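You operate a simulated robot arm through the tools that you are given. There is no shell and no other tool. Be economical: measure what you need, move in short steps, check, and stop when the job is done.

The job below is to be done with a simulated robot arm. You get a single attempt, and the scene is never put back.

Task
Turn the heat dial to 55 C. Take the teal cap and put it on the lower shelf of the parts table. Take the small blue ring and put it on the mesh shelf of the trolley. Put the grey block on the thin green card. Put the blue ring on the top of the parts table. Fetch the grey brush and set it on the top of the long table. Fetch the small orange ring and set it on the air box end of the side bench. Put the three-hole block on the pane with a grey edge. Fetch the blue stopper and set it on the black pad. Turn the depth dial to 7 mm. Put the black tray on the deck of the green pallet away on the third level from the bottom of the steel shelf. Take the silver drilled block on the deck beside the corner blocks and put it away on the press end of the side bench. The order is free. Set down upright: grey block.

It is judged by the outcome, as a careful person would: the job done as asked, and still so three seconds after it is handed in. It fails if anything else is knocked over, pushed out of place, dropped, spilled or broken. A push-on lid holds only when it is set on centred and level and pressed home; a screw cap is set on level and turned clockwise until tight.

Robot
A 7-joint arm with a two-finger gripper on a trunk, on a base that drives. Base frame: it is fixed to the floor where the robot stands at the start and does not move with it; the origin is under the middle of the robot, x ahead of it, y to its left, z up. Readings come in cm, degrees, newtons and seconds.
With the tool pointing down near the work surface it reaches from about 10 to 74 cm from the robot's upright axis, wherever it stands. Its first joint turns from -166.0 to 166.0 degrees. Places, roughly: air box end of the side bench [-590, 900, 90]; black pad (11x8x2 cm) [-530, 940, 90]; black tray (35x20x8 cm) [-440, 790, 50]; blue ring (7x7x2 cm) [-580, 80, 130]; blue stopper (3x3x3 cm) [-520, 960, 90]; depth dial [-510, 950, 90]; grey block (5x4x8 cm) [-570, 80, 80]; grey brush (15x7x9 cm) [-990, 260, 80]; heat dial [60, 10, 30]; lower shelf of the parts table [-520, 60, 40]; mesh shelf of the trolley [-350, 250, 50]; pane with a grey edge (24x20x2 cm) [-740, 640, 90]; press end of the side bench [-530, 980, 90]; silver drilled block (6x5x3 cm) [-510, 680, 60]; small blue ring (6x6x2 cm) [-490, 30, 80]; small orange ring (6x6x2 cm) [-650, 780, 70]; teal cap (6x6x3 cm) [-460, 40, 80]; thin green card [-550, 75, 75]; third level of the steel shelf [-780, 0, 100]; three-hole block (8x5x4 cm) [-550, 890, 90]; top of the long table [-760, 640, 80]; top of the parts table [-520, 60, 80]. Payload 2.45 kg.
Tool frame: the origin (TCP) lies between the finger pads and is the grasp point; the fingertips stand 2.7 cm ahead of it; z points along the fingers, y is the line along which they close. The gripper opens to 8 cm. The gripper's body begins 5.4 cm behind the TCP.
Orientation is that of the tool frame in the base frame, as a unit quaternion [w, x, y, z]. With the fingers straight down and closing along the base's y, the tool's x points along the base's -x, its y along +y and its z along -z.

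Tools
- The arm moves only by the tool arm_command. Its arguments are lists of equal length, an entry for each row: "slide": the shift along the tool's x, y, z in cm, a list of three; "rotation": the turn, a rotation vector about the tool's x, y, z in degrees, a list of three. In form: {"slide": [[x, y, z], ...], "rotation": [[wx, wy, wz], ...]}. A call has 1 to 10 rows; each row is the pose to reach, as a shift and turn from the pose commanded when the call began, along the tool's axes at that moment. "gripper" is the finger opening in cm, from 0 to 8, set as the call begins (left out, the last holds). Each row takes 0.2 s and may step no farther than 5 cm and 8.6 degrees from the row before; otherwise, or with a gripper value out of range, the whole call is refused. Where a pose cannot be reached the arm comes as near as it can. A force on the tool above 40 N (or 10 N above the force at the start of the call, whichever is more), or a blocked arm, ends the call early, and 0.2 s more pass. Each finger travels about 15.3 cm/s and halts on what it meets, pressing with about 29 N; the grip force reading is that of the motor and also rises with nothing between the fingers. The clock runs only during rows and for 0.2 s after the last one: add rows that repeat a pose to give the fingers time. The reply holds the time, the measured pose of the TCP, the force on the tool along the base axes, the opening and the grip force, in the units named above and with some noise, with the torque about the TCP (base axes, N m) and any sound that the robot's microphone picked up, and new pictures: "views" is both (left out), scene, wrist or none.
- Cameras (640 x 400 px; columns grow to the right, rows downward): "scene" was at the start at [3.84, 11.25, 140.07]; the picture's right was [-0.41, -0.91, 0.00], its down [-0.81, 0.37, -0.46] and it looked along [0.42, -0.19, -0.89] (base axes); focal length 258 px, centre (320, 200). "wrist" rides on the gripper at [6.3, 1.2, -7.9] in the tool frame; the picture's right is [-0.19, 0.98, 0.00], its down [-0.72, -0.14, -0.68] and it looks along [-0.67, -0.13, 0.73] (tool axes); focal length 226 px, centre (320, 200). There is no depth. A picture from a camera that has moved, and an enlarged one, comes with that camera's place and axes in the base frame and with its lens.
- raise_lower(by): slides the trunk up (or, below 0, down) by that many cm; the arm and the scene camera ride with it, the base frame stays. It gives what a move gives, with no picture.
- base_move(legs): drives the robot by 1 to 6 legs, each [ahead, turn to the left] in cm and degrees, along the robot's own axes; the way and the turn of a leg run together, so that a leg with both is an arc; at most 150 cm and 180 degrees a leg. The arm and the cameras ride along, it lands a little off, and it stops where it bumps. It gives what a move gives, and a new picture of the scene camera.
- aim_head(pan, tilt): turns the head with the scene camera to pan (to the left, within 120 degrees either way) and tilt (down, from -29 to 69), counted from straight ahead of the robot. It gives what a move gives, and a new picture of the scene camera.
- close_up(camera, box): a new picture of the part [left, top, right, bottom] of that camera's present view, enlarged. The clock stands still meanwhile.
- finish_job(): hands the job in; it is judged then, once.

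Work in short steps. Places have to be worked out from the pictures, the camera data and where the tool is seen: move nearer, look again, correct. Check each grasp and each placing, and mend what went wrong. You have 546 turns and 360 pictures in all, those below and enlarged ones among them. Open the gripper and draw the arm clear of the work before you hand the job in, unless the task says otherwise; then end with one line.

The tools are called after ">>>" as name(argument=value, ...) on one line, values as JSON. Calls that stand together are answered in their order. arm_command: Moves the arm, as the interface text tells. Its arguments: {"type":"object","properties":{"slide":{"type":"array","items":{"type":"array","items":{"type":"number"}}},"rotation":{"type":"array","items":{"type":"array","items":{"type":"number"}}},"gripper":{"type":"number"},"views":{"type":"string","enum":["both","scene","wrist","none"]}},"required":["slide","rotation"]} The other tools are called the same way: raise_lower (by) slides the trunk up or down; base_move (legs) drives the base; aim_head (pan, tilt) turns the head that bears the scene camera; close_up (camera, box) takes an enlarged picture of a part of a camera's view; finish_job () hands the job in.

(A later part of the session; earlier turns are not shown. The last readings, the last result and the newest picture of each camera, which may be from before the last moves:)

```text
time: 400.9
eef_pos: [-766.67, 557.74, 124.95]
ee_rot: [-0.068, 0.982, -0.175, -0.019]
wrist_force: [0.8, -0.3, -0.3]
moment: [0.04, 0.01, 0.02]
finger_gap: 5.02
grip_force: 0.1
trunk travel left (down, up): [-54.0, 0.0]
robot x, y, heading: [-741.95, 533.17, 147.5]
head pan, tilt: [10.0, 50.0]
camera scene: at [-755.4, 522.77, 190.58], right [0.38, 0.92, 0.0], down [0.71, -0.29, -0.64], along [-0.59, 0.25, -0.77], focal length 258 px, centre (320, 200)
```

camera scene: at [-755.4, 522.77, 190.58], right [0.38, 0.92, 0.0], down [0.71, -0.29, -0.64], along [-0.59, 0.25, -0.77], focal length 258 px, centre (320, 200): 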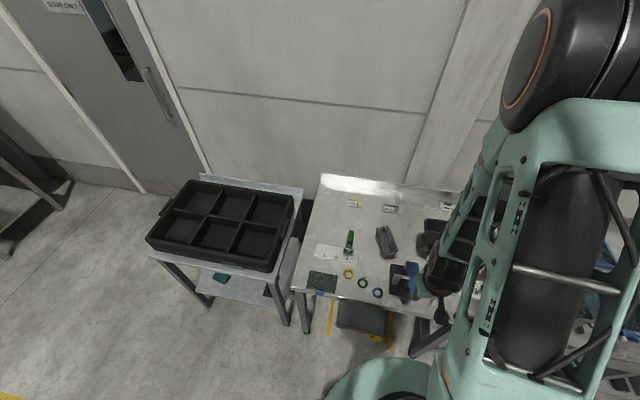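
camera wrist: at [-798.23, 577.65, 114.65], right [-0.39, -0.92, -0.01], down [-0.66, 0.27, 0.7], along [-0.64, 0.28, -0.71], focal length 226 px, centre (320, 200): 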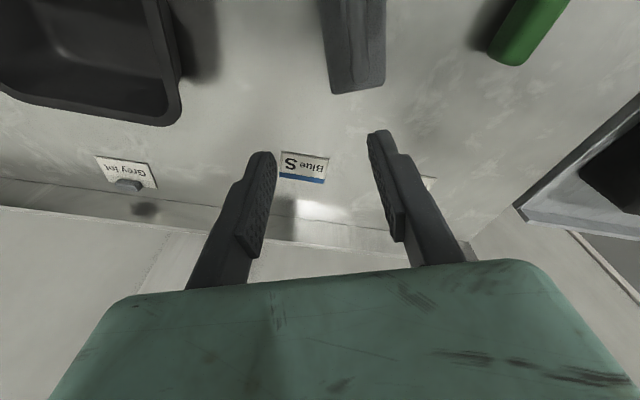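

Home posture is restored. Now I'll look towards the side bench and the orange ring.

>>> aim_head(pan=-80, tilt=18)

```text
time: 402.5
eef_pos: [-766.67, 558.07, 125.07]
ee_rot: [-0.067, 0.982, -0.174, -0.02]
wrist_force: [-1.4, -0.4, 0.0]
moment: [-0.01, -0.04, -0.02]
finger_gap: 4.98
grip_force: 0.1
trunk travel left (down, up): [-54.0, 0.0]
robot x, y, heading: [-742.4, 532.83, 147.5]
head pan, tilt: [-80.0, 18.0]
camera scene: at [-744.54, 528.6, 195.48], right [0.92, -0.38, 0.0], down [-0.12, -0.29, -0.95], along [0.36, 0.88, -0.31], focal length 258 px, centre (320, 200)
```

scene: 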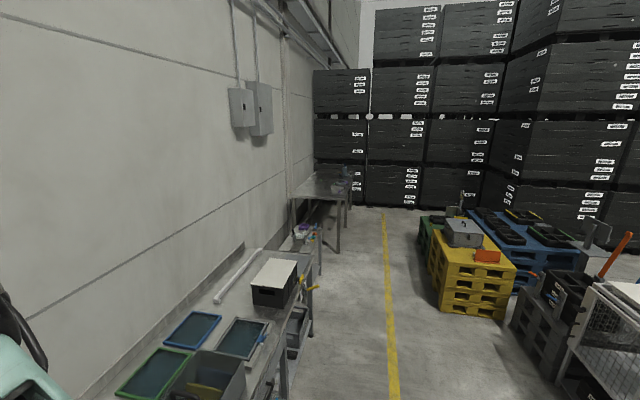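

>>> close_up(camera="scene", box=[250, 130, 440, 290])

>>> close_up(camera="scene", box=[410, 180, 640, 360])

```text
2.50 times, centred on (345, 210) of scene
camera zoom: at [-744.54, 528.6, 195.48], right [0.92, -0.38, 0.0], down [-0.12, -0.29, -0.95], along [0.36, 0.88, -0.31], focal length 645 px, centre (258, 175)
```

zoom: 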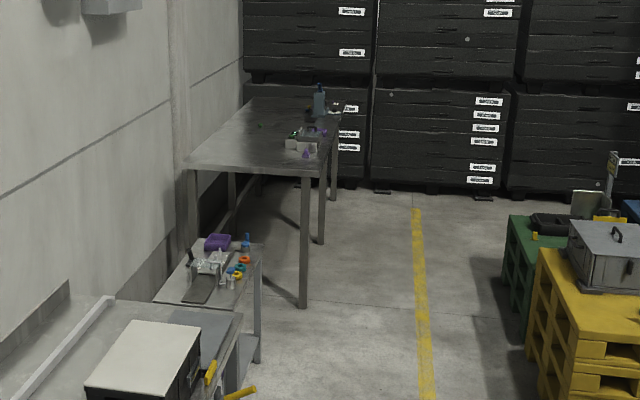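

```text
2.22 times, centred on (525, 270) of scene
camera zoom: at [-744.54, 528.6, 195.48], right [0.92, -0.38, 0.0], down [-0.12, -0.29, -0.95], along [0.36, 0.88, -0.31], focal length 574 px, centre (-136, 44)
```

zoom: 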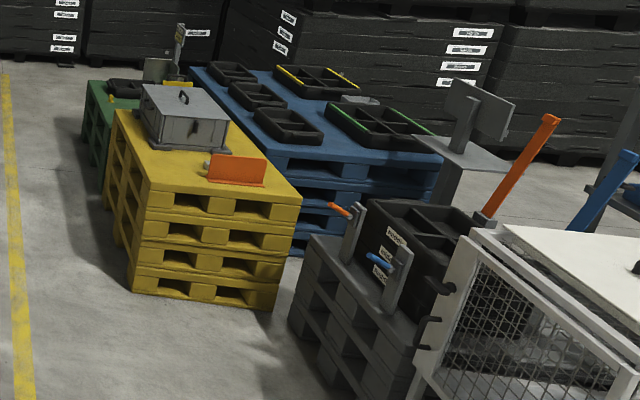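

The low table between the long table and the side bench has the small rings, with the orange one near (-651, 770). I'll drive up the aisle and face it.

>>> base_move(legs=[[0, -99.5], [80, 0], [0, 11.4], [90, 0], [84, 0], [0, 88]])

>>> aim_head(pan=10, tilt=50)

```text
time: 424.1
eef_pos: [-618.0, 764.96, 125.01]
ee_rot: [-0.066, 0.978, -0.199, -0.018]
wrist_force: [1.4, 0.0, -0.4]
moment: [0.0, 0.02, -0.01]
finger_gap: 4.99
grip_force: 0.0
trunk travel left (down, up): [-54.0, 0.0]
robot x, y, heading: [-595.06, 739.14, 144.7]
head pan, tilt: [-80.0, 18.0]
camera scene: at [-597.39, 734.57, 195.48], right [0.9, -0.43, 0.0], down [-0.13, -0.28, -0.95], along [0.41, 0.86, -0.31], focal length 258 px, centre (320, 200)
```

scene: 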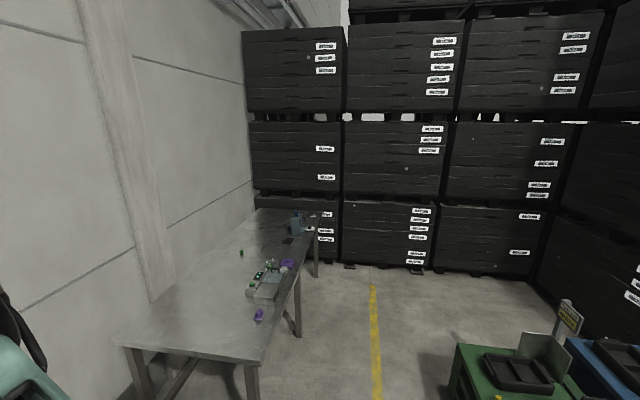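

```text
time: 425.8
eef_pos: [-617.97, 765.06, 125.0]
ee_rot: [-0.066, 0.978, -0.198, -0.018]
wrist_force: [0.1, -0.3, -0.5]
moment: [0.03, -0.01, 0.04]
finger_gap: 5.01
grip_force: 0.0
trunk travel left (down, up): [-54.0, 0.0]
robot x, y, heading: [-594.65, 739.09, 144.6]
head pan, tilt: [10.0, 50.0]
camera scene: at [-608.33, 729.45, 190.6], right [0.43, 0.9, 0.0], down [0.69, -0.33, -0.64], along [-0.58, 0.28, -0.77], focal length 258 px, centre (320, 200)
```

scene: 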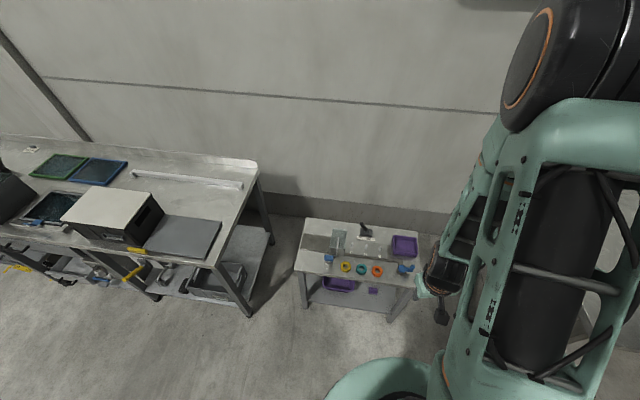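

>>> close_up(camera="scene", box=[290, 210, 430, 310])

```text
4.00 times, centred on (360, 260) of scene
camera zoom: at [-608.33, 729.45, 190.6], right [0.43, 0.9, 0.0], down [0.69, -0.33, -0.64], along [-0.58, 0.28, -0.77], focal length 1032 px, centre (160, -40)
```

zoom: 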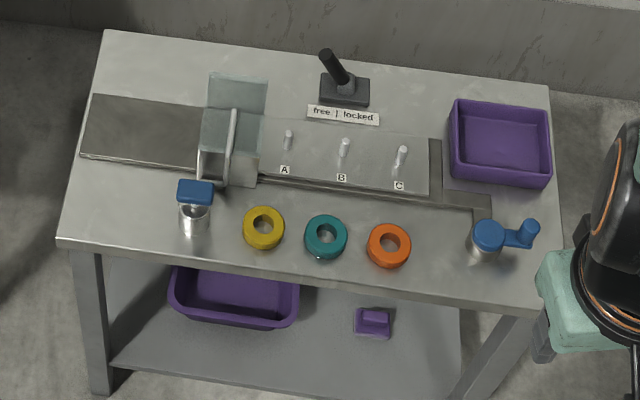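

The orange ring is at about (-646, 779). I'll lower the trunk, move 8 cm closer and hover over it.

>>> raise_lower(by=-24)

>>> base_move(legs=[[8, 0]])

```text
time: 428.3
eef_pos: [-617.97, 764.85, 100.95]
ee_rot: [-0.067, 0.978, -0.199, -0.018]
wrist_force: [0.8, 0.9, -0.1]
moment: [-0.01, 0.02, -0.03]
finger_gap: 5.01
grip_force: 0.1
trunk travel left (down, up): [-30.0, 24.0]
robot x, y, heading: [-595.2, 738.83, 144.6]
head pan, tilt: [10.0, 50.0]
```

```text
time: 429.3
eef_pos: [-624.53, 769.56, 100.96]
ee_rot: [-0.067, 0.977, -0.199, -0.018]
wrist_force: [0.0, 0.1, 0.2]
moment: [-0.02, -0.03, 0.0]
finger_gap: 5.0
grip_force: 0.1
trunk travel left (down, up): [-30.0, 24.0]
robot x, y, heading: [-601.12, 743.12, 144.7]
head pan, tilt: [10.0, 50.0]
camera scene: at [-614.94, 734.14, 166.59], right [0.43, 0.9, 0.0], down [0.69, -0.33, -0.64], along [-0.58, 0.27, -0.77], focal length 258 px, centre (320, 200)
```

scene: 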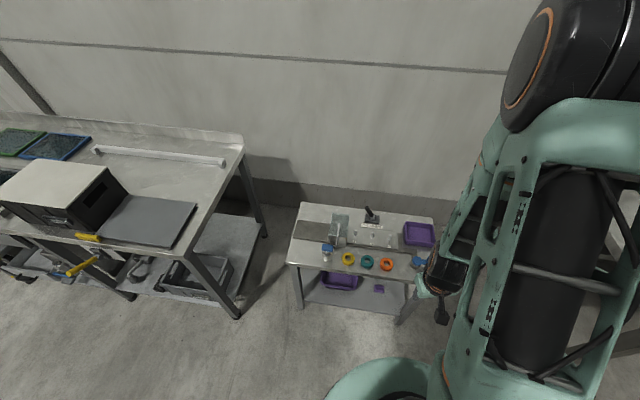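

I'll straighten the tool to vertical and hover above the orange ring.

>>> arm_command(slide=[[-3.1, 0.4, 1], [-6.3, 0.8, 3], [-9.4, 1.2, 5], [-12.5, 1.5, 8], [-15.6, 1.9, 11], [-18.8, 2.3, 14], [-21.9, 2.7, 17.2], [-21.9, 2.7, 17.2]], rotation=[[-2, 1, 0], [-4, 2, 0], [-7.1, 3.6, 0], [-7.1, 3.6, 0], [-7.1, 3.6, 0], [-7.1, 3.6, 0], [-7.1, 3.6, 0], [-7.1, 3.6, 0]], gripper=6.8, views="wrist")

```text
time: 431.1
eef_pos: [-645.92, 777.74, 84.78]
ee_rot: [0.0, 0.98, -0.198, -0.001]
wrist_force: [-0.1, 0.1, -0.3]
moment: [0.03, 0.02, 0.03]
finger_gap: 6.81
grip_force: 0.1
trunk travel left (down, up): [-30.0, 24.0]
robot x, y, heading: [-601.73, 743.42, 144.3]
head pan, tilt: [10.0, 50.0]
camera wrist: at [-640.58, 774.16, 92.75], right [-0.56, -0.83, 0.0], down [-0.61, 0.41, 0.68], along [-0.56, 0.38, -0.73], focal length 226 px, centre (320, 200)
```

wrist: 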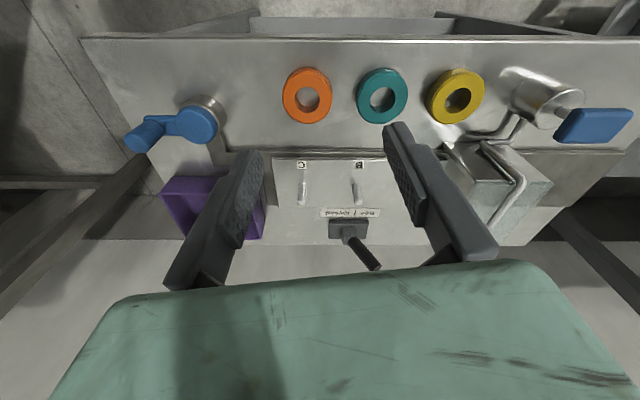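

>>> arm_command(slide=[[-0.7, -0.8, 3], [-1.3, -1.5, 6], [-1.3, -1.5, 9], [-1.3, -1.5, 9]], rotation=[[0, 0, 0], [0, 0, 0], [0, 0, 0], [0, 0, 0]], views="wrist")

```text
time: 432.1
eef_pos: [-646.54, 779.86, 75.79]
ee_rot: [0.0, 0.98, -0.198, 0.0]
wrist_force: [-0.8, 0.2, -0.4]
moment: [-0.02, -0.01, -0.02]
finger_gap: 6.79
grip_force: 0.0
trunk travel left (down, up): [-30.0, 24.0]
robot x, y, heading: [-601.54, 743.42, 144.5]
head pan, tilt: [10.0, 50.0]
camera wrist: at [-641.24, 776.26, 83.82], right [-0.56, -0.83, 0.0], down [-0.61, 0.41, 0.68], along [-0.56, 0.38, -0.73], focal length 226 px, centre (320, 200)
```

wrist: 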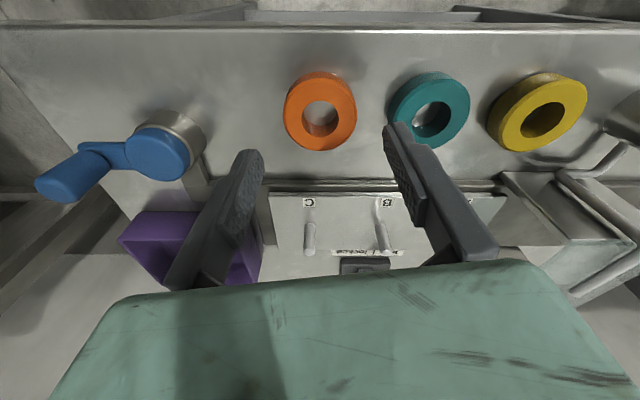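

The ring top is at z 67.3, directly below. I'll lower around it.

>>> arm_command(slide=[[-0.1, -0.1, 3], [-0.1, -0.1, 5.5], [-0.1, -0.1, 6.3], [-0.1, -0.1, 6.7], [-0.1, -0.1, 7], [-0.1, -0.1, 7.2]], rotation=[[0, 0, 0], [0, 0, 0], [0, 0, 0], [0, 0, 0], [0, 0, 0], [0, 0, 0]], views="none")

>>> arm_command(slide=[[0, 0, 0], [0, 0, 0], [0, 0, 0]], rotation=[[0, 0, 0], [0, 0, 0], [0, 0, 0]], gripper=3.5, views="wrist")

```text
time: 433.3
eef_pos: [-646.5, 779.83, 69.49]
ee_rot: [-0.001, 0.98, -0.199, -0.001]
wrist_force: [7.9, -6.0, 26.4]
moment: [-0.54, -0.35, 0.04]
finger_gap: 6.76
grip_force: 0.0
trunk travel left (down, up): [-30.0, 24.0]
robot x, y, heading: [-601.64, 743.53, 144.8]
head pan, tilt: [10.0, 50.0]
stopped in row 5: the force on the tool passed its limit at 45 N (the readings are from after the stop); the commanded pose is now the measured one
```

```text
time: 434.1
eef_pos: [-646.72, 779.98, 69.3]
ee_rot: [0.0, 0.98, -0.198, 0.0]
wrist_force: [-0.3, -0.4, 0.1]
moment: [-0.02, 0.0, -0.01]
finger_gap: 5.2
grip_force: 28.5
trunk travel left (down, up): [-30.0, 24.0]
robot x, y, heading: [-601.12, 743.21, 144.8]
head pan, tilt: [10.0, 50.0]
camera wrist: at [-641.43, 776.42, 77.2], right [-0.56, -0.83, 0.0], down [-0.61, 0.41, 0.68], along [-0.56, 0.38, -0.73], focal length 226 px, centre (320, 200)
```

wrist: 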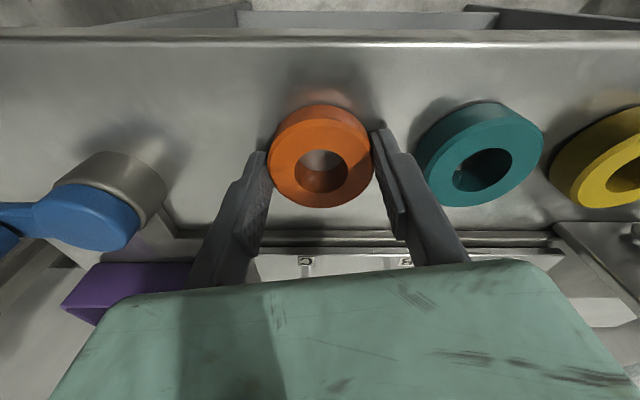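

The ring is gripped. I'll lift it, fold in, and look at the side bench.

>>> arm_command(slide=[[0, 0, -2], [0, 0, -6], [0, 0, -11], [0, 0, -16], [3, 0, -20], [7, 0, -22], [11, 0, -24], [15, 0, -26], [19, 0, -28]], rotation=[[0, 0, 0], [0, 0, 0], [0, 0, 0], [0, 0, 0], [0, 0, 0], [0, 0, 0], [0, 0, 0], [0, 0, 0], [0, 0, 0]], views="none")

>>> raise_lower(by=15)

>>> aim_head(pan=-70, tilt=28)

```text
time: 436.1
eef_pos: [-629.15, 772.64, 97.17]
ee_rot: [-0.001, 0.98, -0.198, -0.001]
wrist_force: [0.9, -0.5, -0.6]
moment: [0.0, 0.04, 0.01]
finger_gap: 5.2
grip_force: 29.2
trunk travel left (down, up): [-30.0, 24.0]
robot x, y, heading: [-601.52, 743.07, 144.7]
head pan, tilt: [10.0, 50.0]
```

```text
time: 437.8
eef_pos: [-629.34, 772.68, 111.99]
ee_rot: [0.0, 0.98, -0.198, -0.001]
wrist_force: [0.3, 0.3, -0.9]
moment: [0.01, 0.03, 0.02]
finger_gap: 5.18
grip_force: 29.0
trunk travel left (down, up): [-45.0, 9.0]
robot x, y, heading: [-601.42, 743.3, 144.7]
head pan, tilt: [10.0, 50.0]
```

```text
time: 439.4
eef_pos: [-629.27, 772.6, 112.15]
ee_rot: [0.0, 0.98, -0.199, -0.001]
wrist_force: [0.1, 0.7, -0.9]
moment: [0.0, 0.01, 0.01]
finger_gap: 5.18
grip_force: 28.7
trunk travel left (down, up): [-45.0, 9.0]
robot x, y, heading: [-601.0, 743.54, 144.6]
head pan, tilt: [-70.0, 28.0]
camera scene: at [-605.47, 739.56, 184.87], right [0.96, -0.26, 0.0], down [-0.12, -0.45, -0.88], along [0.23, 0.85, -0.47], focal length 258 px, centre (320, 200)
```

scene: 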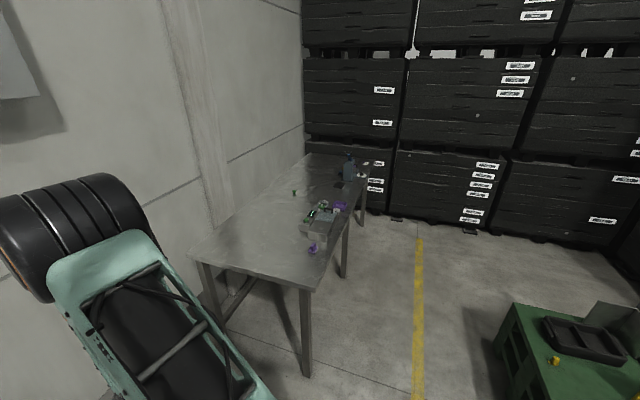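

>>> close_up(camera="scene", box=[250, 140, 400, 290])

```text
2.67 times, centred on (325, 215) of scene
camera zoom: at [-605.47, 739.56, 184.87], right [0.96, -0.26, 0.0], down [-0.12, -0.45, -0.88], along [0.23, 0.85, -0.47], focal length 688 px, centre (307, 160)
```

zoom: 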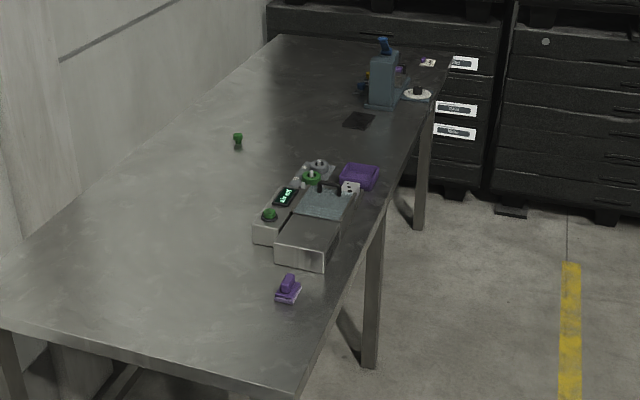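

I can see the side bench: air box unit, three-hole block, black pad and press. I'll drive to its near front corner to set the ring on the air box end.

>>> base_move(legs=[[0, -90], [106, 0], [0, 84]])

>>> aim_head(pan=-5, tilt=45)

```text
time: 452.5
eef_pos: [-562.81, 862.18, 112.06]
ee_rot: [0.0, 0.967, -0.256, -0.001]
wrist_force: [1.0, 0.2, -1.1]
moment: [0.0, 0.03, 0.02]
finger_gap: 5.2
grip_force: 29.6
trunk travel left (down, up): [-45.0, 9.0]
robot x, y, heading: [-538.48, 830.1, 137.8]
head pan, tilt: [-70.0, 28.0]
camera scene: at [-543.03, 826.52, 184.87], right [0.93, -0.38, 0.0], down [-0.18, -0.44, -0.88], along [0.33, 0.82, -0.47], focal length 258 px, centre (320, 200)
```

scene: 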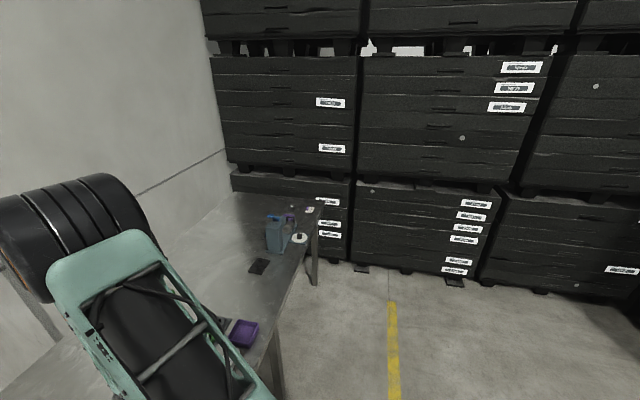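

```text
time: 453.8
eef_pos: [-562.76, 862.15, 112.06]
ee_rot: [-0.001, 0.967, -0.256, -0.002]
wrist_force: [-0.1, -0.6, -0.6]
moment: [0.0, -0.02, -0.01]
finger_gap: 5.18
grip_force: 29.4
trunk travel left (down, up): [-45.0, 9.0]
robot x, y, heading: [-538.35, 829.81, 138.0]
head pan, tilt: [-5.0, 45.0]
camera scene: at [-551.99, 824.04, 182.29], right [0.73, 0.68, 0.0], down [0.48, -0.52, -0.71], along [-0.48, 0.52, -0.71], focal length 258 px, centre (320, 200)
```

scene: 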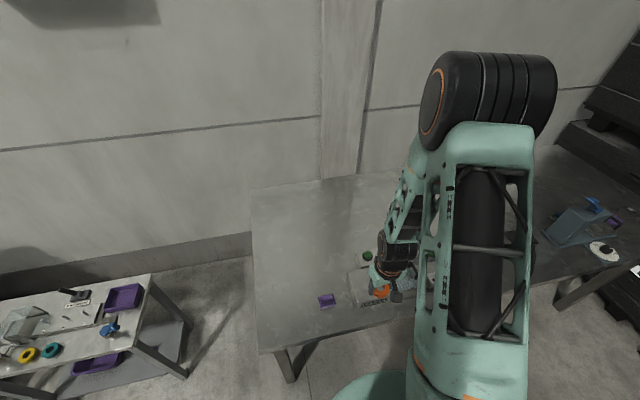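

The area left of the air box is free. I'll carry the ring over (-592, 868).

>>> arm_command(slide=[[-4, 1.4, 0], [-8.1, 2.7, 0], [-12.2, 4.1, 0], [-16.3, 5.5, 0], [-20.4, 6.9, 0], [-24.5, 8.2, 0], [-28.5, 9.6, 0], [-28.5, 9.6, 4], [-28.5, 9.6, 8]], rotation=[[0, 0, 0], [0, 0, 0], [0, 0, 0], [0, 0, 0], [0, 0, 0], [0, 0, 0], [0, 0, 0], [0, 0, 0], [0, 0, 0]])

```text
time: 455.8
eef_pos: [-592.61, 867.86, 103.95]
ee_rot: [0.0, 0.967, -0.256, 0.0]
wrist_force: [-0.3, -0.6, -0.8]
moment: [-0.01, -0.02, 0.0]
finger_gap: 5.19
grip_force: 29.2
trunk travel left (down, up): [-45.0, 9.0]
robot x, y, heading: [-538.77, 829.98, 138.0]
head pan, tilt: [-5.0, 45.0]
camera scene: at [-552.13, 824.04, 182.27], right [0.73, 0.68, 0.0], down [0.48, -0.52, -0.71], along [-0.48, 0.52, -0.71], focal length 258 px, centre (320, 200)
camera wrist: at [-587.76, 863.71, 111.87], right [-0.65, -0.76, 0.0], down [-0.55, 0.48, 0.68], along [-0.52, 0.45, -0.73], focal length 226 px, centre (320, 200)
```

scene: 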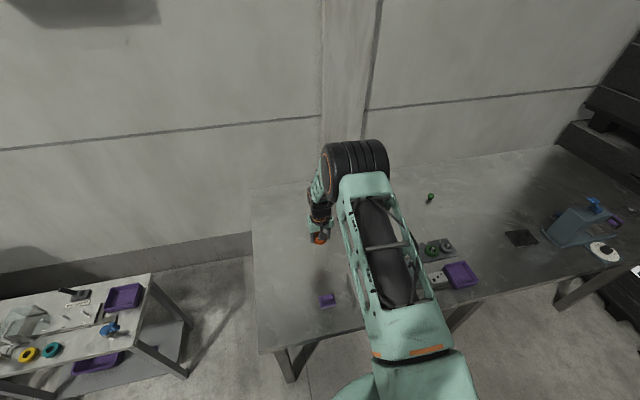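
wrist: 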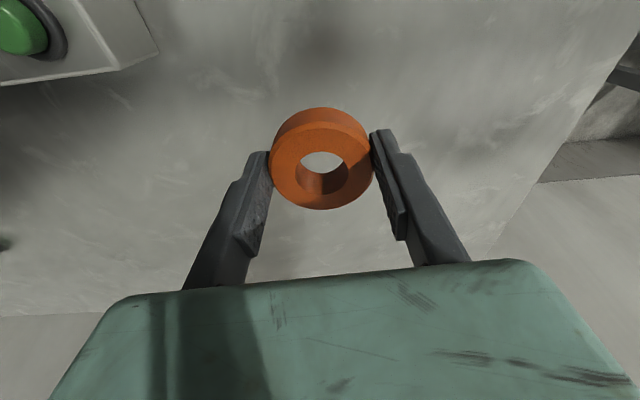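

Clear. I'll lower until contact.

>>> arm_command(slide=[[0, 0, 3], [0, 0, 6], [0, 0, 7.5], [0, 0, 8.3], [0, 0, 9.1], [0, 0, 9.9], [0, 0, 10.5], [0, 0, 11.1], [0, 0, 11.7], [0, 0, 12.3]], rotation=[[0, 0, 0], [0, 0, 0], [0, 0, 0], [0, 0, 0], [0, 0, 0], [0, 0, 0], [0, 0, 0], [0, 0, 0], [0, 0, 0], [0, 0, 0]], views="none")

```text
time: 458.0
eef_pos: [-592.48, 867.99, 91.95]
ee_rot: [-0.001, 0.966, -0.257, 0.0]
wrist_force: [0.4, -0.3, -0.1]
moment: [-0.02, 0.0, -0.04]
finger_gap: 5.19
grip_force: 28.8
trunk travel left (down, up): [-45.0, 9.0]
robot x, y, heading: [-538.38, 829.6, 137.7]
head pan, tilt: [-5.0, 45.0]
```

>>> arm_command(slide=[[0, 0, 0.7], [0, 0, 1.4], [0, 0, 2.1], [0, 0, 2.8], [0, 0, 3.5], [0, 0, 4.2], [0, 0, 4.9], [0, 0, 5.6]], rotation=[[0, 0, 0], [0, 0, 0], [0, 0, 0], [0, 0, 0], [0, 0, 0], [0, 0, 0], [0, 0, 0], [0, 0, 0]], views="none")

```text
time: 458.7
eef_pos: [-592.8, 868.25, 90.97]
ee_rot: [-0.001, 0.967, -0.256, -0.005]
wrist_force: [1.8, -0.8, 20.8]
moment: [-0.48, -0.06, 0.12]
finger_gap: 5.19
grip_force: 28.9
trunk travel left (down, up): [-45.0, 9.0]
robot x, y, heading: [-538.34, 829.72, 138.1]
head pan, tilt: [-5.0, 45.0]
stopped in row 3: the force on the tool passed its limit at 60 N (the readings are from after the stop); the commanded pose is now the measured one
```

It made contact at z 91, so the bench top is at 88.3. I'll release and rise.

>>> arm_command(slide=[[0, 0, -0.2], [0, 0, -0.2], [0, 0, -0.2], [0, 0, -0.2]], rotation=[[0, 0, 0], [0, 0, 0], [0, 0, 0], [0, 0, 0]], gripper=7, views="none")

>>> arm_command(slide=[[0, 0, -2], [0, 0, -6], [0, 0, -11], [0, 0, -16], [3, 0, -20]], rotation=[[0, 0, 0], [0, 0, 0], [0, 0, 0], [0, 0, 0], [0, 0, 0]], views="wrist")

```text
time: 459.7
eef_pos: [-592.73, 868.42, 91.1]
ee_rot: [-0.003, 0.966, -0.257, -0.006]
wrist_force: [-5.9, 16.8, 29.7]
moment: [0.13, 0.2, -0.36]
finger_gap: 5.62
grip_force: 0.2
trunk travel left (down, up): [-45.0, 9.0]
robot x, y, heading: [-538.73, 829.69, 137.9]
head pan, tilt: [-5.0, 45.0]
```

```text
time: 460.9
eef_pos: [-589.74, 866.34, 111.11]
ee_rot: [-0.001, 0.967, -0.255, -0.003]
wrist_force: [0.8, 0.2, 0.4]
moment: [0.01, 0.02, 0.03]
finger_gap: 7.0
grip_force: 0.1
trunk travel left (down, up): [-45.0, 9.0]
robot x, y, heading: [-538.65, 830.12, 138.0]
head pan, tilt: [-5.0, 45.0]
camera wrist: at [-584.84, 862.18, 119.0], right [-0.65, -0.76, 0.0], down [-0.55, 0.48, 0.69], along [-0.52, 0.45, -0.73], focal length 226 px, centre (320, 200)
```

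wrist: 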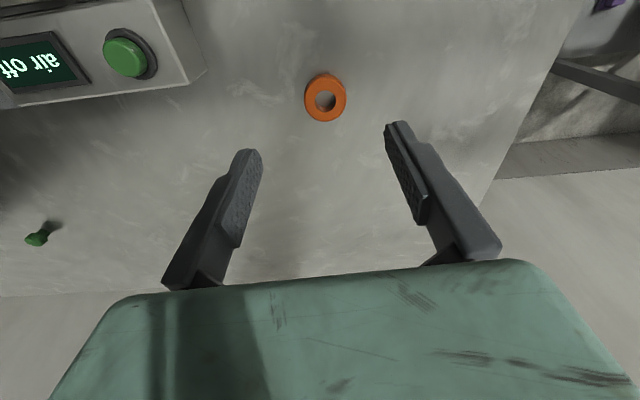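

The orange ring is in place. Now I'll look at the press end for the stopper, the pad and the depth dial.

>>> aim_head(pan=-45, tilt=38)

>>> close_up(camera="scene", box=[280, 120, 500, 320])

```text
time: 462.0
eef_pos: [-590.01, 866.47, 110.97]
ee_rot: [0.0, 0.967, -0.256, -0.004]
wrist_force: [0.0, -0.1, -0.1]
moment: [0.02, -0.01, 0.0]
finger_gap: 6.98
grip_force: 0.2
trunk travel left (down, up): [-45.0, 9.0]
robot x, y, heading: [-538.64, 829.84, 138.0]
head pan, tilt: [-45.0, 38.0]
camera scene: at [-546.9, 826.68, 183.31], right [1.0, 0.05, 0.0], down [0.03, -0.62, -0.79], along [-0.04, 0.79, -0.62], focal length 258 px, centre (320, 200)
```

scene: 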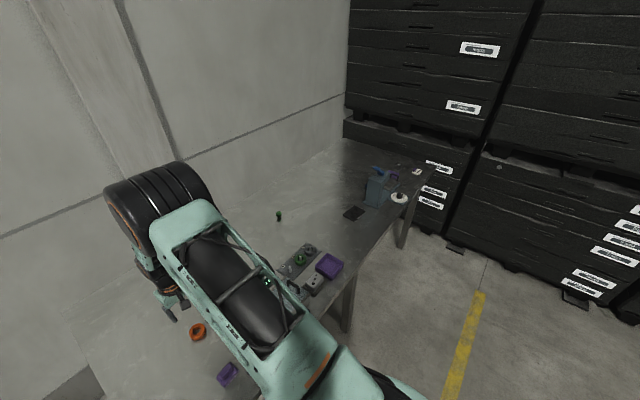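

```text
2.00 times, centred on (390, 220) of scene
camera zoom: at [-546.9, 826.68, 183.31], right [1.0, 0.05, 0.0], down [0.03, -0.62, -0.79], along [-0.04, 0.79, -0.62], focal length 516 px, centre (180, 160)
```

zoom: 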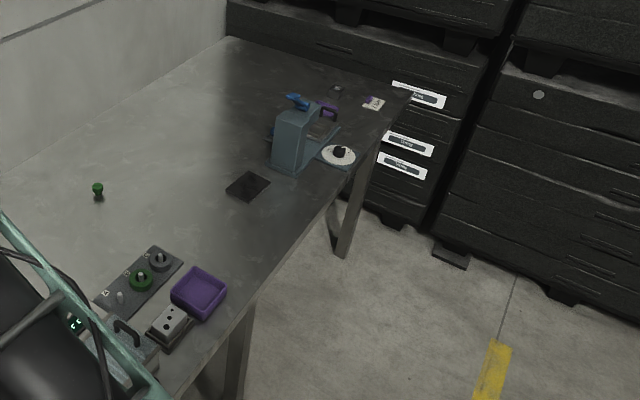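

The depth dial is a flat disc near the front edge at about (-505.6, 951), and the black pad is at (-533.5, 935.8). I'll fold the arm and drive along the bench to face them.

>>> arm_command(slide=[[4, -1, -0.5], [8, -2, -1], [12, -3.5, -1.5], [16, -5, -2], [20, -6.5, -2], [24, -8, -2]], rotation=[[0, 0, 0], [0, 0, 0], [0, 0, 0], [0, 0, 0], [0, 0, 0], [0, 0, 0]], views="none")

>>> base_move(legs=[[0, -81.7], [95, 0], [0, 84]])

>>> aim_head(pan=0, tilt=48)

```text
time: 463.4
eef_pos: [-565.01, 861.52, 112.98]
ee_rot: [-0.002, 0.967, -0.256, -0.004]
wrist_force: [-0.4, 0.2, -0.2]
moment: [0.0, -0.01, -0.03]
finger_gap: 6.98
grip_force: 0.0
trunk travel left (down, up): [-45.0, 9.0]
robot x, y, heading: [-538.23, 829.89, 138.1]
head pan, tilt: [-45.0, 38.0]
```

```text
time: 475.7
eef_pos: [-510.57, 939.07, 112.81]
ee_rot: [-0.001, 0.969, -0.248, -0.003]
wrist_force: [0.3, 0.1, 0.2]
moment: [0.01, -0.02, -0.01]
finger_gap: 6.98
grip_force: 0.1
trunk travel left (down, up): [-45.0, 9.0]
robot x, y, heading: [-483.08, 908.43, 139.2]
head pan, tilt: [-45.0, 38.0]
camera scene: at [-491.73, 904.58, 183.31], right [1.0, 0.07, 0.0], down [0.04, -0.61, -0.79], along [-0.05, 0.79, -0.62], focal length 258 px, centre (320, 200)
```

scene: 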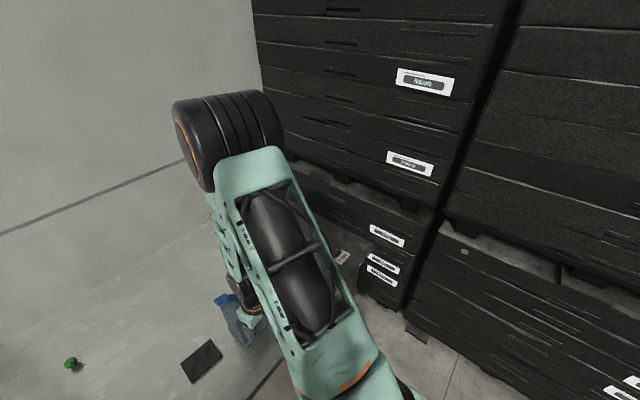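

```text
time: 476.9
eef_pos: [-510.56, 939.0, 112.84]
ee_rot: [-0.001, 0.969, -0.248, -0.004]
wrist_force: [0.0, 0.6, -0.8]
moment: [0.0, -0.01, 0.02]
finger_gap: 7.01
grip_force: 0.1
trunk travel left (down, up): [-45.0, 9.0]
robot x, y, heading: [-483.9, 907.97, 138.9]
head pan, tilt: [0.0, 48.0]
camera scene: at [-497.07, 901.16, 181.87], right [0.66, 0.75, 0.0], down [0.56, -0.49, -0.67], along [-0.5, 0.44, -0.74], focal length 258 px, centre (320, 200)
```

scene: 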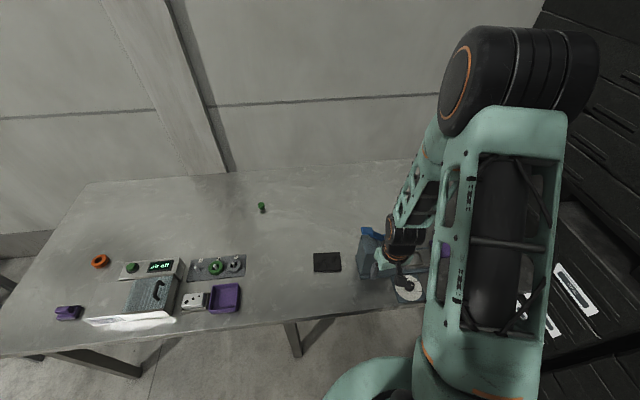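

>>> close_up(camera="wrist", box=[0, 0, 640, 400])

```text
1.00 times, centred on (320, 200) of wrist (not enlarged: the box is as wide or as high as the picture)
camera zoom: at [-505.64, 934.95, 120.76], right [-0.64, -0.77, 0.0], down [-0.56, 0.47, 0.69], along [-0.53, 0.44, -0.73], focal length 226 px, centre (320, 200)
```

zoom: 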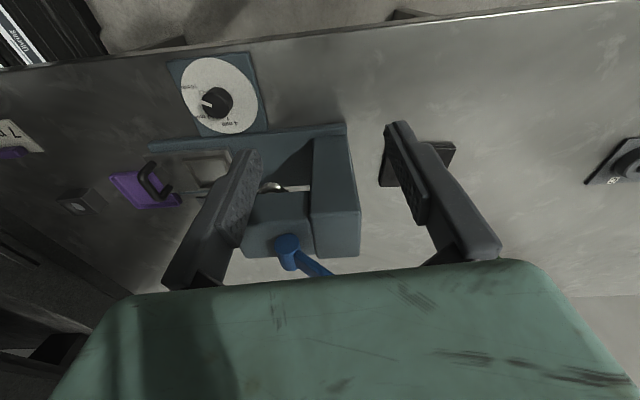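

>>> close_up(camera="wrist", box=[0, 20, 320, 240])

>>> close_up(camera="wrist", box=[150, 40, 280, 150])

```text
1.82 times, centred on (160, 130) of wrist
camera zoom: at [-505.64, 934.95, 120.76], right [-0.64, -0.77, 0.0], down [-0.56, 0.47, 0.69], along [-0.53, 0.44, -0.73], focal length 411 px, centre (611, 327)
```

zoom: 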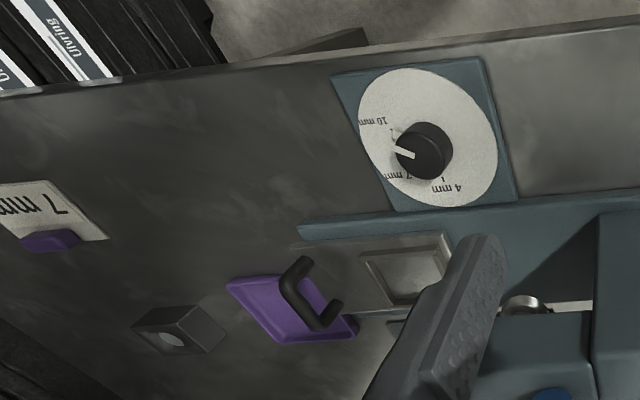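

```text
3.64 times, centred on (215, 95) of wrist
camera zoom: at [-505.64, 934.95, 120.76], right [-0.64, -0.77, 0.0], down [-0.56, 0.47, 0.69], along [-0.53, 0.44, -0.73], focal length 822 px, centre (702, 582)
```

zoom: 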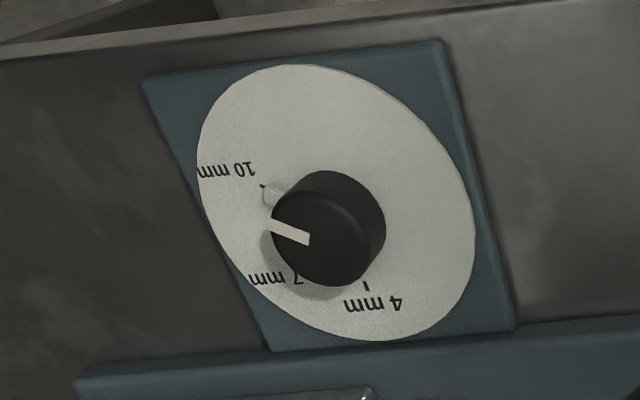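

The dial lies flat with its pointer at 10, and 7 is about 55–57° anticlockwise seen from above. I'll hover over the knob at (-505.4, 951.7).

>>> arm_command(slide=[[-0.3, -3.4, 0], [-0.7, -6.8, 1], [-1.1, -10.2, 3.5], [-1.5, -13.6, 6.5], [-1.5, -13.6, 8]], rotation=[[0, 0, 0], [0, 0, 0], [0, 0, 0], [0, 0, 0], [0, 0, 0]], gripper=6)

```text
time: 478.1
eef_pos: [-505.47, 951.78, 104.95]
ee_rot: [0.0, 0.969, -0.248, -0.004]
wrist_force: [-0.1, 0.2, -0.5]
moment: [0.01, -0.01, -0.02]
finger_gap: 5.97
grip_force: 0.1
trunk travel left (down, up): [-45.0, 9.0]
robot x, y, heading: [-482.98, 908.01, 139.1]
head pan, tilt: [0.0, 48.0]
camera scene: at [-497.12, 901.12, 181.87], right [0.66, 0.75, 0.0], down [0.56, -0.49, -0.67], along [-0.5, 0.44, -0.74], focal length 258 px, centre (320, 200)
camera wrist: at [-500.56, 947.68, 112.87], right [-0.64, -0.77, 0.0], down [-0.56, 0.47, 0.69], along [-0.53, 0.44, -0.73], focal length 226 px, centre (320, 200)
```

scene: 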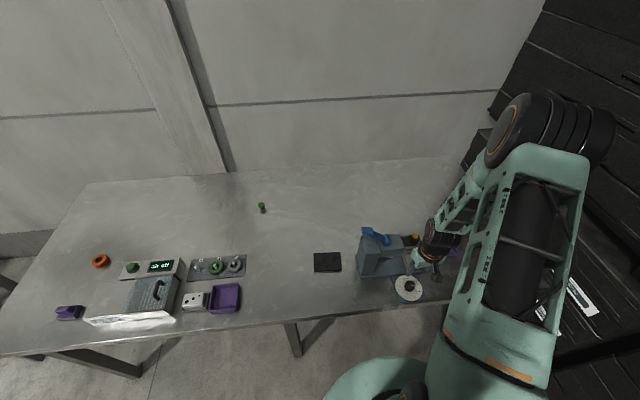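
wrist: 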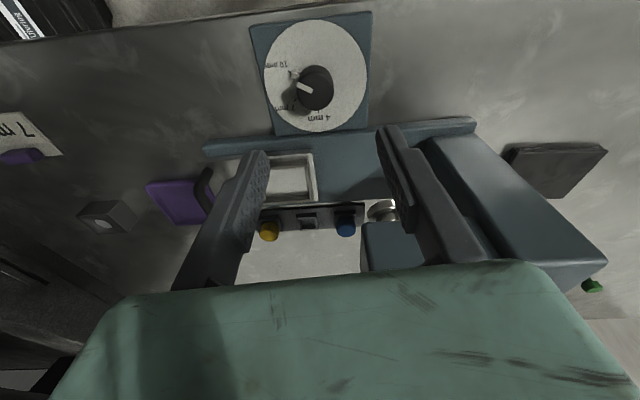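

The blue stopper shows too, in a holder behind the press. The knob axis is at (-504.8, 951.75), so I'll shift slightly and lower over the knob.

>>> arm_command(slide=[[0.6, -0.3, 3.5], [0.6, -0.3, 7], [0.6, -0.3, 9], [0.6, -0.3, 9.8], [0.6, -0.3, 10.6], [0.6, -0.3, 11.2], [0.6, -0.3, 11.8]], rotation=[[0, 0, 0], [0, 0, 0], [0, 0, 0], [0, 0, 0], [0, 0, 0], [0, 0, 0], [0, 0, 0]], views="wrist")

```text
time: 479.6
eef_pos: [-504.81, 951.8, 92.96]
ee_rot: [-0.001, 0.969, -0.248, -0.004]
wrist_force: [-1.0, -0.1, -0.7]
moment: [0.01, -0.01, 0.03]
finger_gap: 6.02
grip_force: 0.1
trunk travel left (down, up): [-45.0, 9.0]
robot x, y, heading: [-483.53, 907.64, 138.8]
head pan, tilt: [0.0, 48.0]
camera wrist: at [-499.9, 947.59, 100.97], right [-0.64, -0.77, 0.0], down [-0.56, 0.47, 0.69], along [-0.53, 0.44, -0.73], focal length 226 px, centre (320, 200)
```

wrist: 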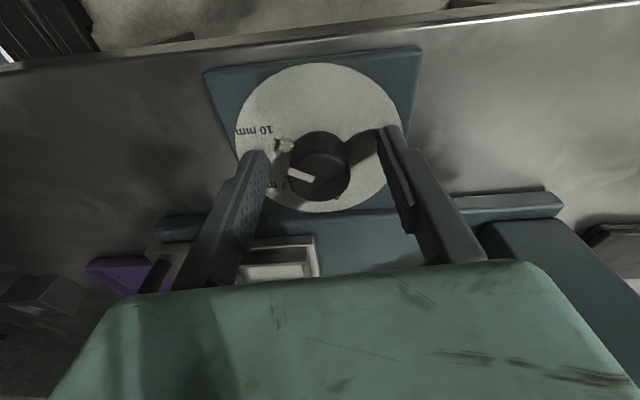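

The knob is between the fingers, so I'll close on it.

>>> arm_command(slide=[[0, 0, 0.4], [0, 0, 0.4], [0, 0, 0.4], [0, 0, 0.4]], rotation=[[0, 0, 0], [0, 0, 0], [0, 0, 0], [0, 0, 0]], gripper=1, views="wrist")

```text
time: 480.6
eef_pos: [-504.78, 951.87, 92.94]
ee_rot: [-0.004, 0.969, -0.249, -0.003]
wrist_force: [4.2, -4.5, 14.8]
moment: [-0.12, 0.68, 0.0]
finger_gap: 3.35
grip_force: 44.9
trunk travel left (down, up): [-45.0, 9.0]
robot x, y, heading: [-483.0, 907.79, 139.0]
head pan, tilt: [0.0, 48.0]
stopped in row 4: the force on the tool passed its limit at 41 N (the readings are from after the stop); the commanded pose is now the measured one
camera wrist: at [-499.77, 947.72, 100.77], right [-0.64, -0.77, 0.0], down [-0.56, 0.46, 0.69], along [-0.53, 0.44, -0.72], focal length 226 px, centre (320, 200)
```

wrist: 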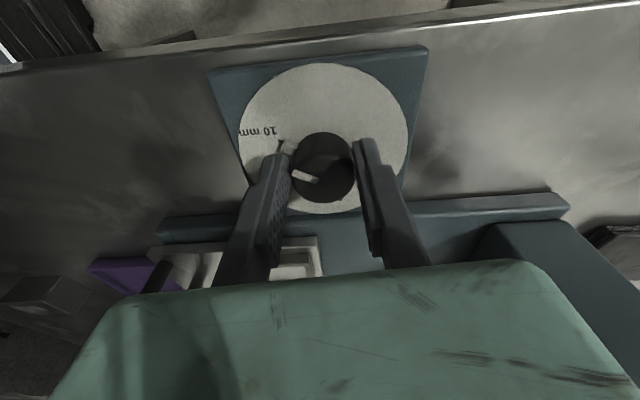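

The knob is gripped. I'll turn it anticlockwise 56° about its vertical axis.

>>> arm_command(slide=[[0, 0, 0], [0, 0, 0], [0, 0, 0], [0, 0, 0], [0, 0, 0], [0, 0, 0], [0, 0, 0], [0, 0, 0]], rotation=[[0, 0, -8], [0, 0, -16], [0, 0, -24], [0, 0, -32], [0, 0, -40], [0, 0, -48], [0, 0, -56], [0, 0, -56]], views="wrist")

```text
time: 481.9
eef_pos: [-504.74, 952.65, 92.84]
ee_rot: [-0.008, 0.989, 0.148, -0.002]
wrist_force: [1.3, 8.3, -8.5]
moment: [0.11, -0.73, -0.09]
finger_gap: 3.31
grip_force: 44.5
trunk travel left (down, up): [-45.0, 9.0]
robot x, y, heading: [-483.57, 907.66, 139.0]
head pan, tilt: [0.0, 48.0]
stopped in row 6: the force on the tool passed its limit at 42 N (the readings are from after the stop); the commanded pose is now the measured one
camera wrist: at [-498.22, 953.17, 100.8], right [0.1, -0.99, -0.02], down [-0.72, -0.09, 0.69], along [-0.68, -0.06, -0.73], focal length 226 px, centre (320, 200)
```

wrist: 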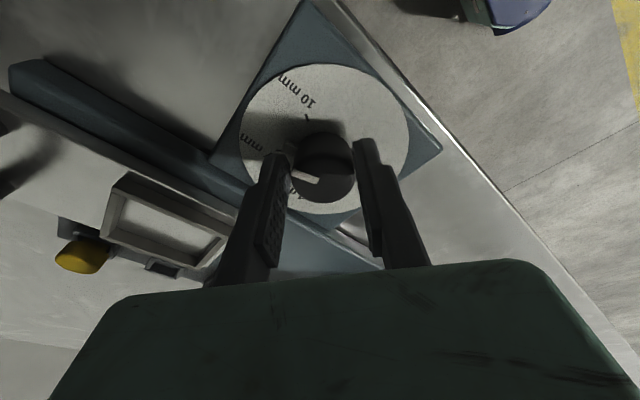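

It has turned 46° so far. I'll continue about 10° more.

>>> arm_command(slide=[[0, 0, 0], [0, 0, 0], [0, 0, 0]], rotation=[[0, 0, -5], [0, 0, -10], [0, 0, -10]], views="none")

>>> close_up(camera="wrist", box=[220, 50, 430, 230])

```text
time: 482.8
eef_pos: [-504.67, 952.73, 92.94]
ee_rot: [-0.008, 0.972, 0.234, -0.003]
wrist_force: [0.5, 23.5, -16.7]
moment: [0.02, 0.19, -0.19]
finger_gap: 3.32
grip_force: 44.6
trunk travel left (down, up): [-45.0, 9.0]
robot x, y, heading: [-483.23, 907.74, 138.8]
head pan, tilt: [0.0, 48.0]
```

```text
2.22 times, centred on (325, 140) of wrist
camera zoom: at [-498.48, 954.45, 100.81], right [0.28, -0.96, -0.02], down [-0.7, -0.21, 0.68], along [-0.66, -0.18, -0.73], focal length 502 px, centre (309, 333)
```

zoom: 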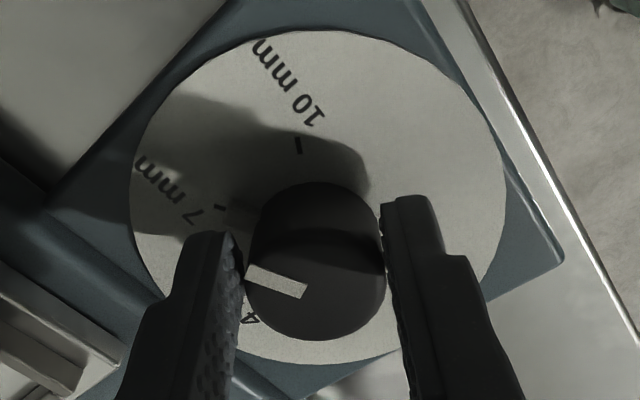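

The pointer is within a few degrees of the 7 mark. I'll add 3°, then release and check from above.

>>> arm_command(slide=[[0, 0, 0], [0, 0, 0]], rotation=[[0, 0, -3], [0, 0, -3]], views="none")

>>> arm_command(slide=[[0, 0, 0], [0, 0, 0], [0, 0, -4], [0, 0, -8], [0, 0, -12]], rotation=[[0, 0, 0], [0, 0, 0], [0, 0, 0], [0, 0, 0], [0, 0, 0]], gripper=6, views="none")

>>> close_up(camera="wrist", box=[240, 10, 400, 150])

```text
time: 483.4
eef_pos: [-504.77, 952.8, 93.06]
ee_rot: [-0.009, 0.966, 0.259, -0.003]
wrist_force: [0.5, 29.3, -14.9]
moment: [0.21, -0.06, -0.29]
finger_gap: 3.3
grip_force: 44.8
trunk travel left (down, up): [-45.0, 9.0]
robot x, y, heading: [-483.7, 908.0, 138.9]
head pan, tilt: [0.0, 48.0]
```

```text
time: 484.6
eef_pos: [-504.47, 952.13, 105.22]
ee_rot: [-0.009, 0.965, 0.261, -0.002]
wrist_force: [-0.4, 0.7, -0.1]
moment: [0.02, 0.0, 0.01]
finger_gap: 6.01
grip_force: 0.1
trunk travel left (down, up): [-45.0, 9.0]
robot x, y, heading: [-483.53, 907.99, 138.8]
head pan, tilt: [0.0, 48.0]
```

```text
2.86 times, centred on (320, 80) of wrist
camera zoom: at [-498.42, 954.08, 113.07], right [0.33, -0.94, -0.02], down [-0.69, -0.25, 0.68], along [-0.65, -0.21, -0.73], focal length 646 px, centre (320, 543)
```

zoom: 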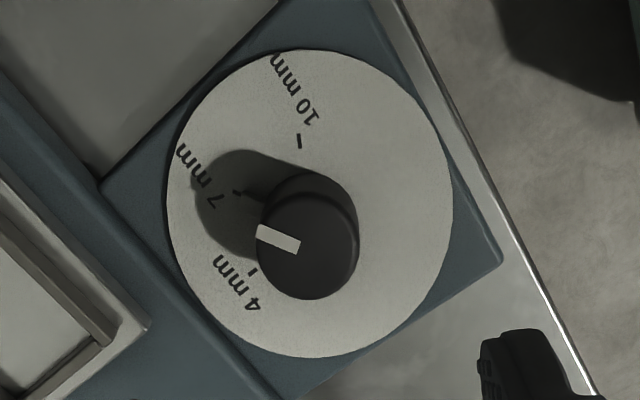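

The depth dial reads 7. Next is the blue stopper behind the press: I'll rise, yaw back and look at it from above.

>>> arm_command(slide=[[0, 0, -4], [0, 0, -8], [0, 0, -12.5], [-1, -2, -13], [-2, -4.5, -13], [-3.2, -7, -13], [-4.4, -9.4, -13], [-4.4, -9.4, -13]], rotation=[[0, 0, 8], [0, 0, 16], [0, 0, 24], [0, 0, 32], [0, 0, 40], [0, 0, 48], [0, 0, 56], [0, 0, 60]])

```text
time: 486.4
eef_pos: [-513.03, 957.88, 118.28]
ee_rot: [-0.006, 0.966, -0.259, -0.007]
wrist_force: [0.6, 0.8, 0.1]
moment: [-0.02, -0.02, -0.01]
finger_gap: 6.0
grip_force: 0.1
trunk travel left (down, up): [-45.0, 9.0]
robot x, y, heading: [-483.4, 908.0, 138.6]
head pan, tilt: [0.0, 48.0]
camera scene: at [-497.05, 901.18, 181.87], right [0.66, 0.75, 0.0], down [0.56, -0.49, -0.67], along [-0.5, 0.44, -0.74], focal length 258 px, centre (320, 200)
camera wrist: at [-508.13, 953.69, 126.06], right [-0.66, -0.75, -0.01], down [-0.55, 0.47, 0.69], along [-0.52, 0.46, -0.72], focal length 226 px, centre (320, 200)
```

scene: 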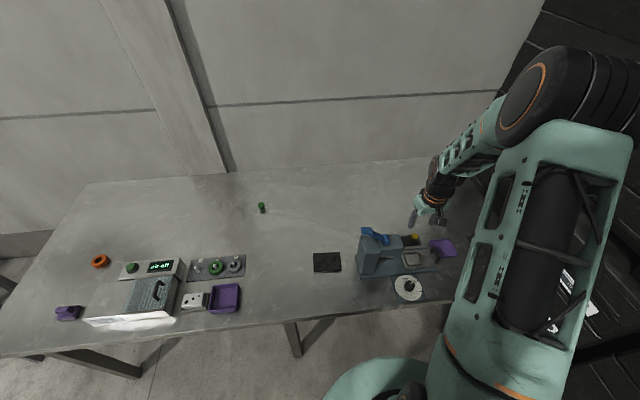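
wrist: 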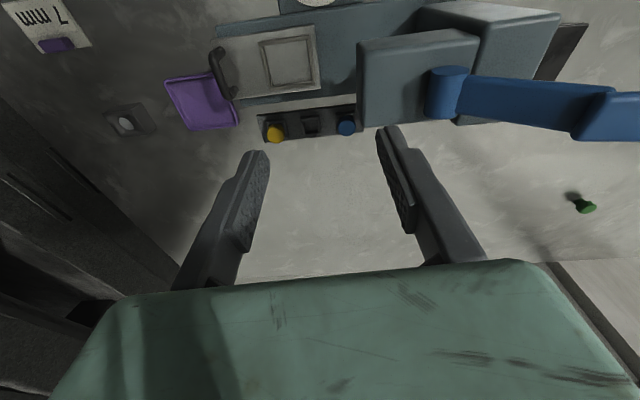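

>>> close_up(camera="wrist", box=[240, 80, 380, 160])

```text
4.57 times, centred on (310, 120) of wrist
camera zoom: at [-508.13, 953.69, 126.06], right [-0.66, -0.75, -0.01], down [-0.55, 0.47, 0.69], along [-0.52, 0.46, -0.72], focal length 1033 px, centre (366, 566)
```

zoom: 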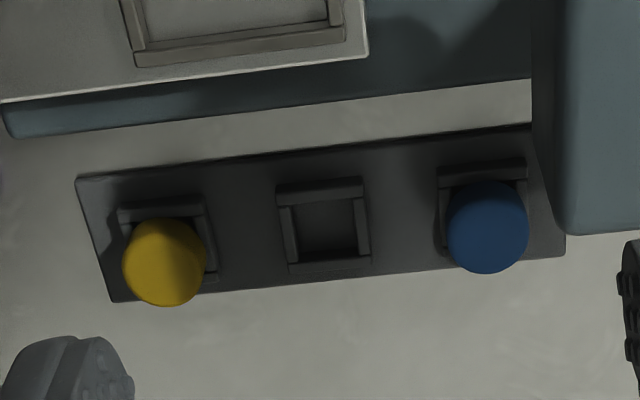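

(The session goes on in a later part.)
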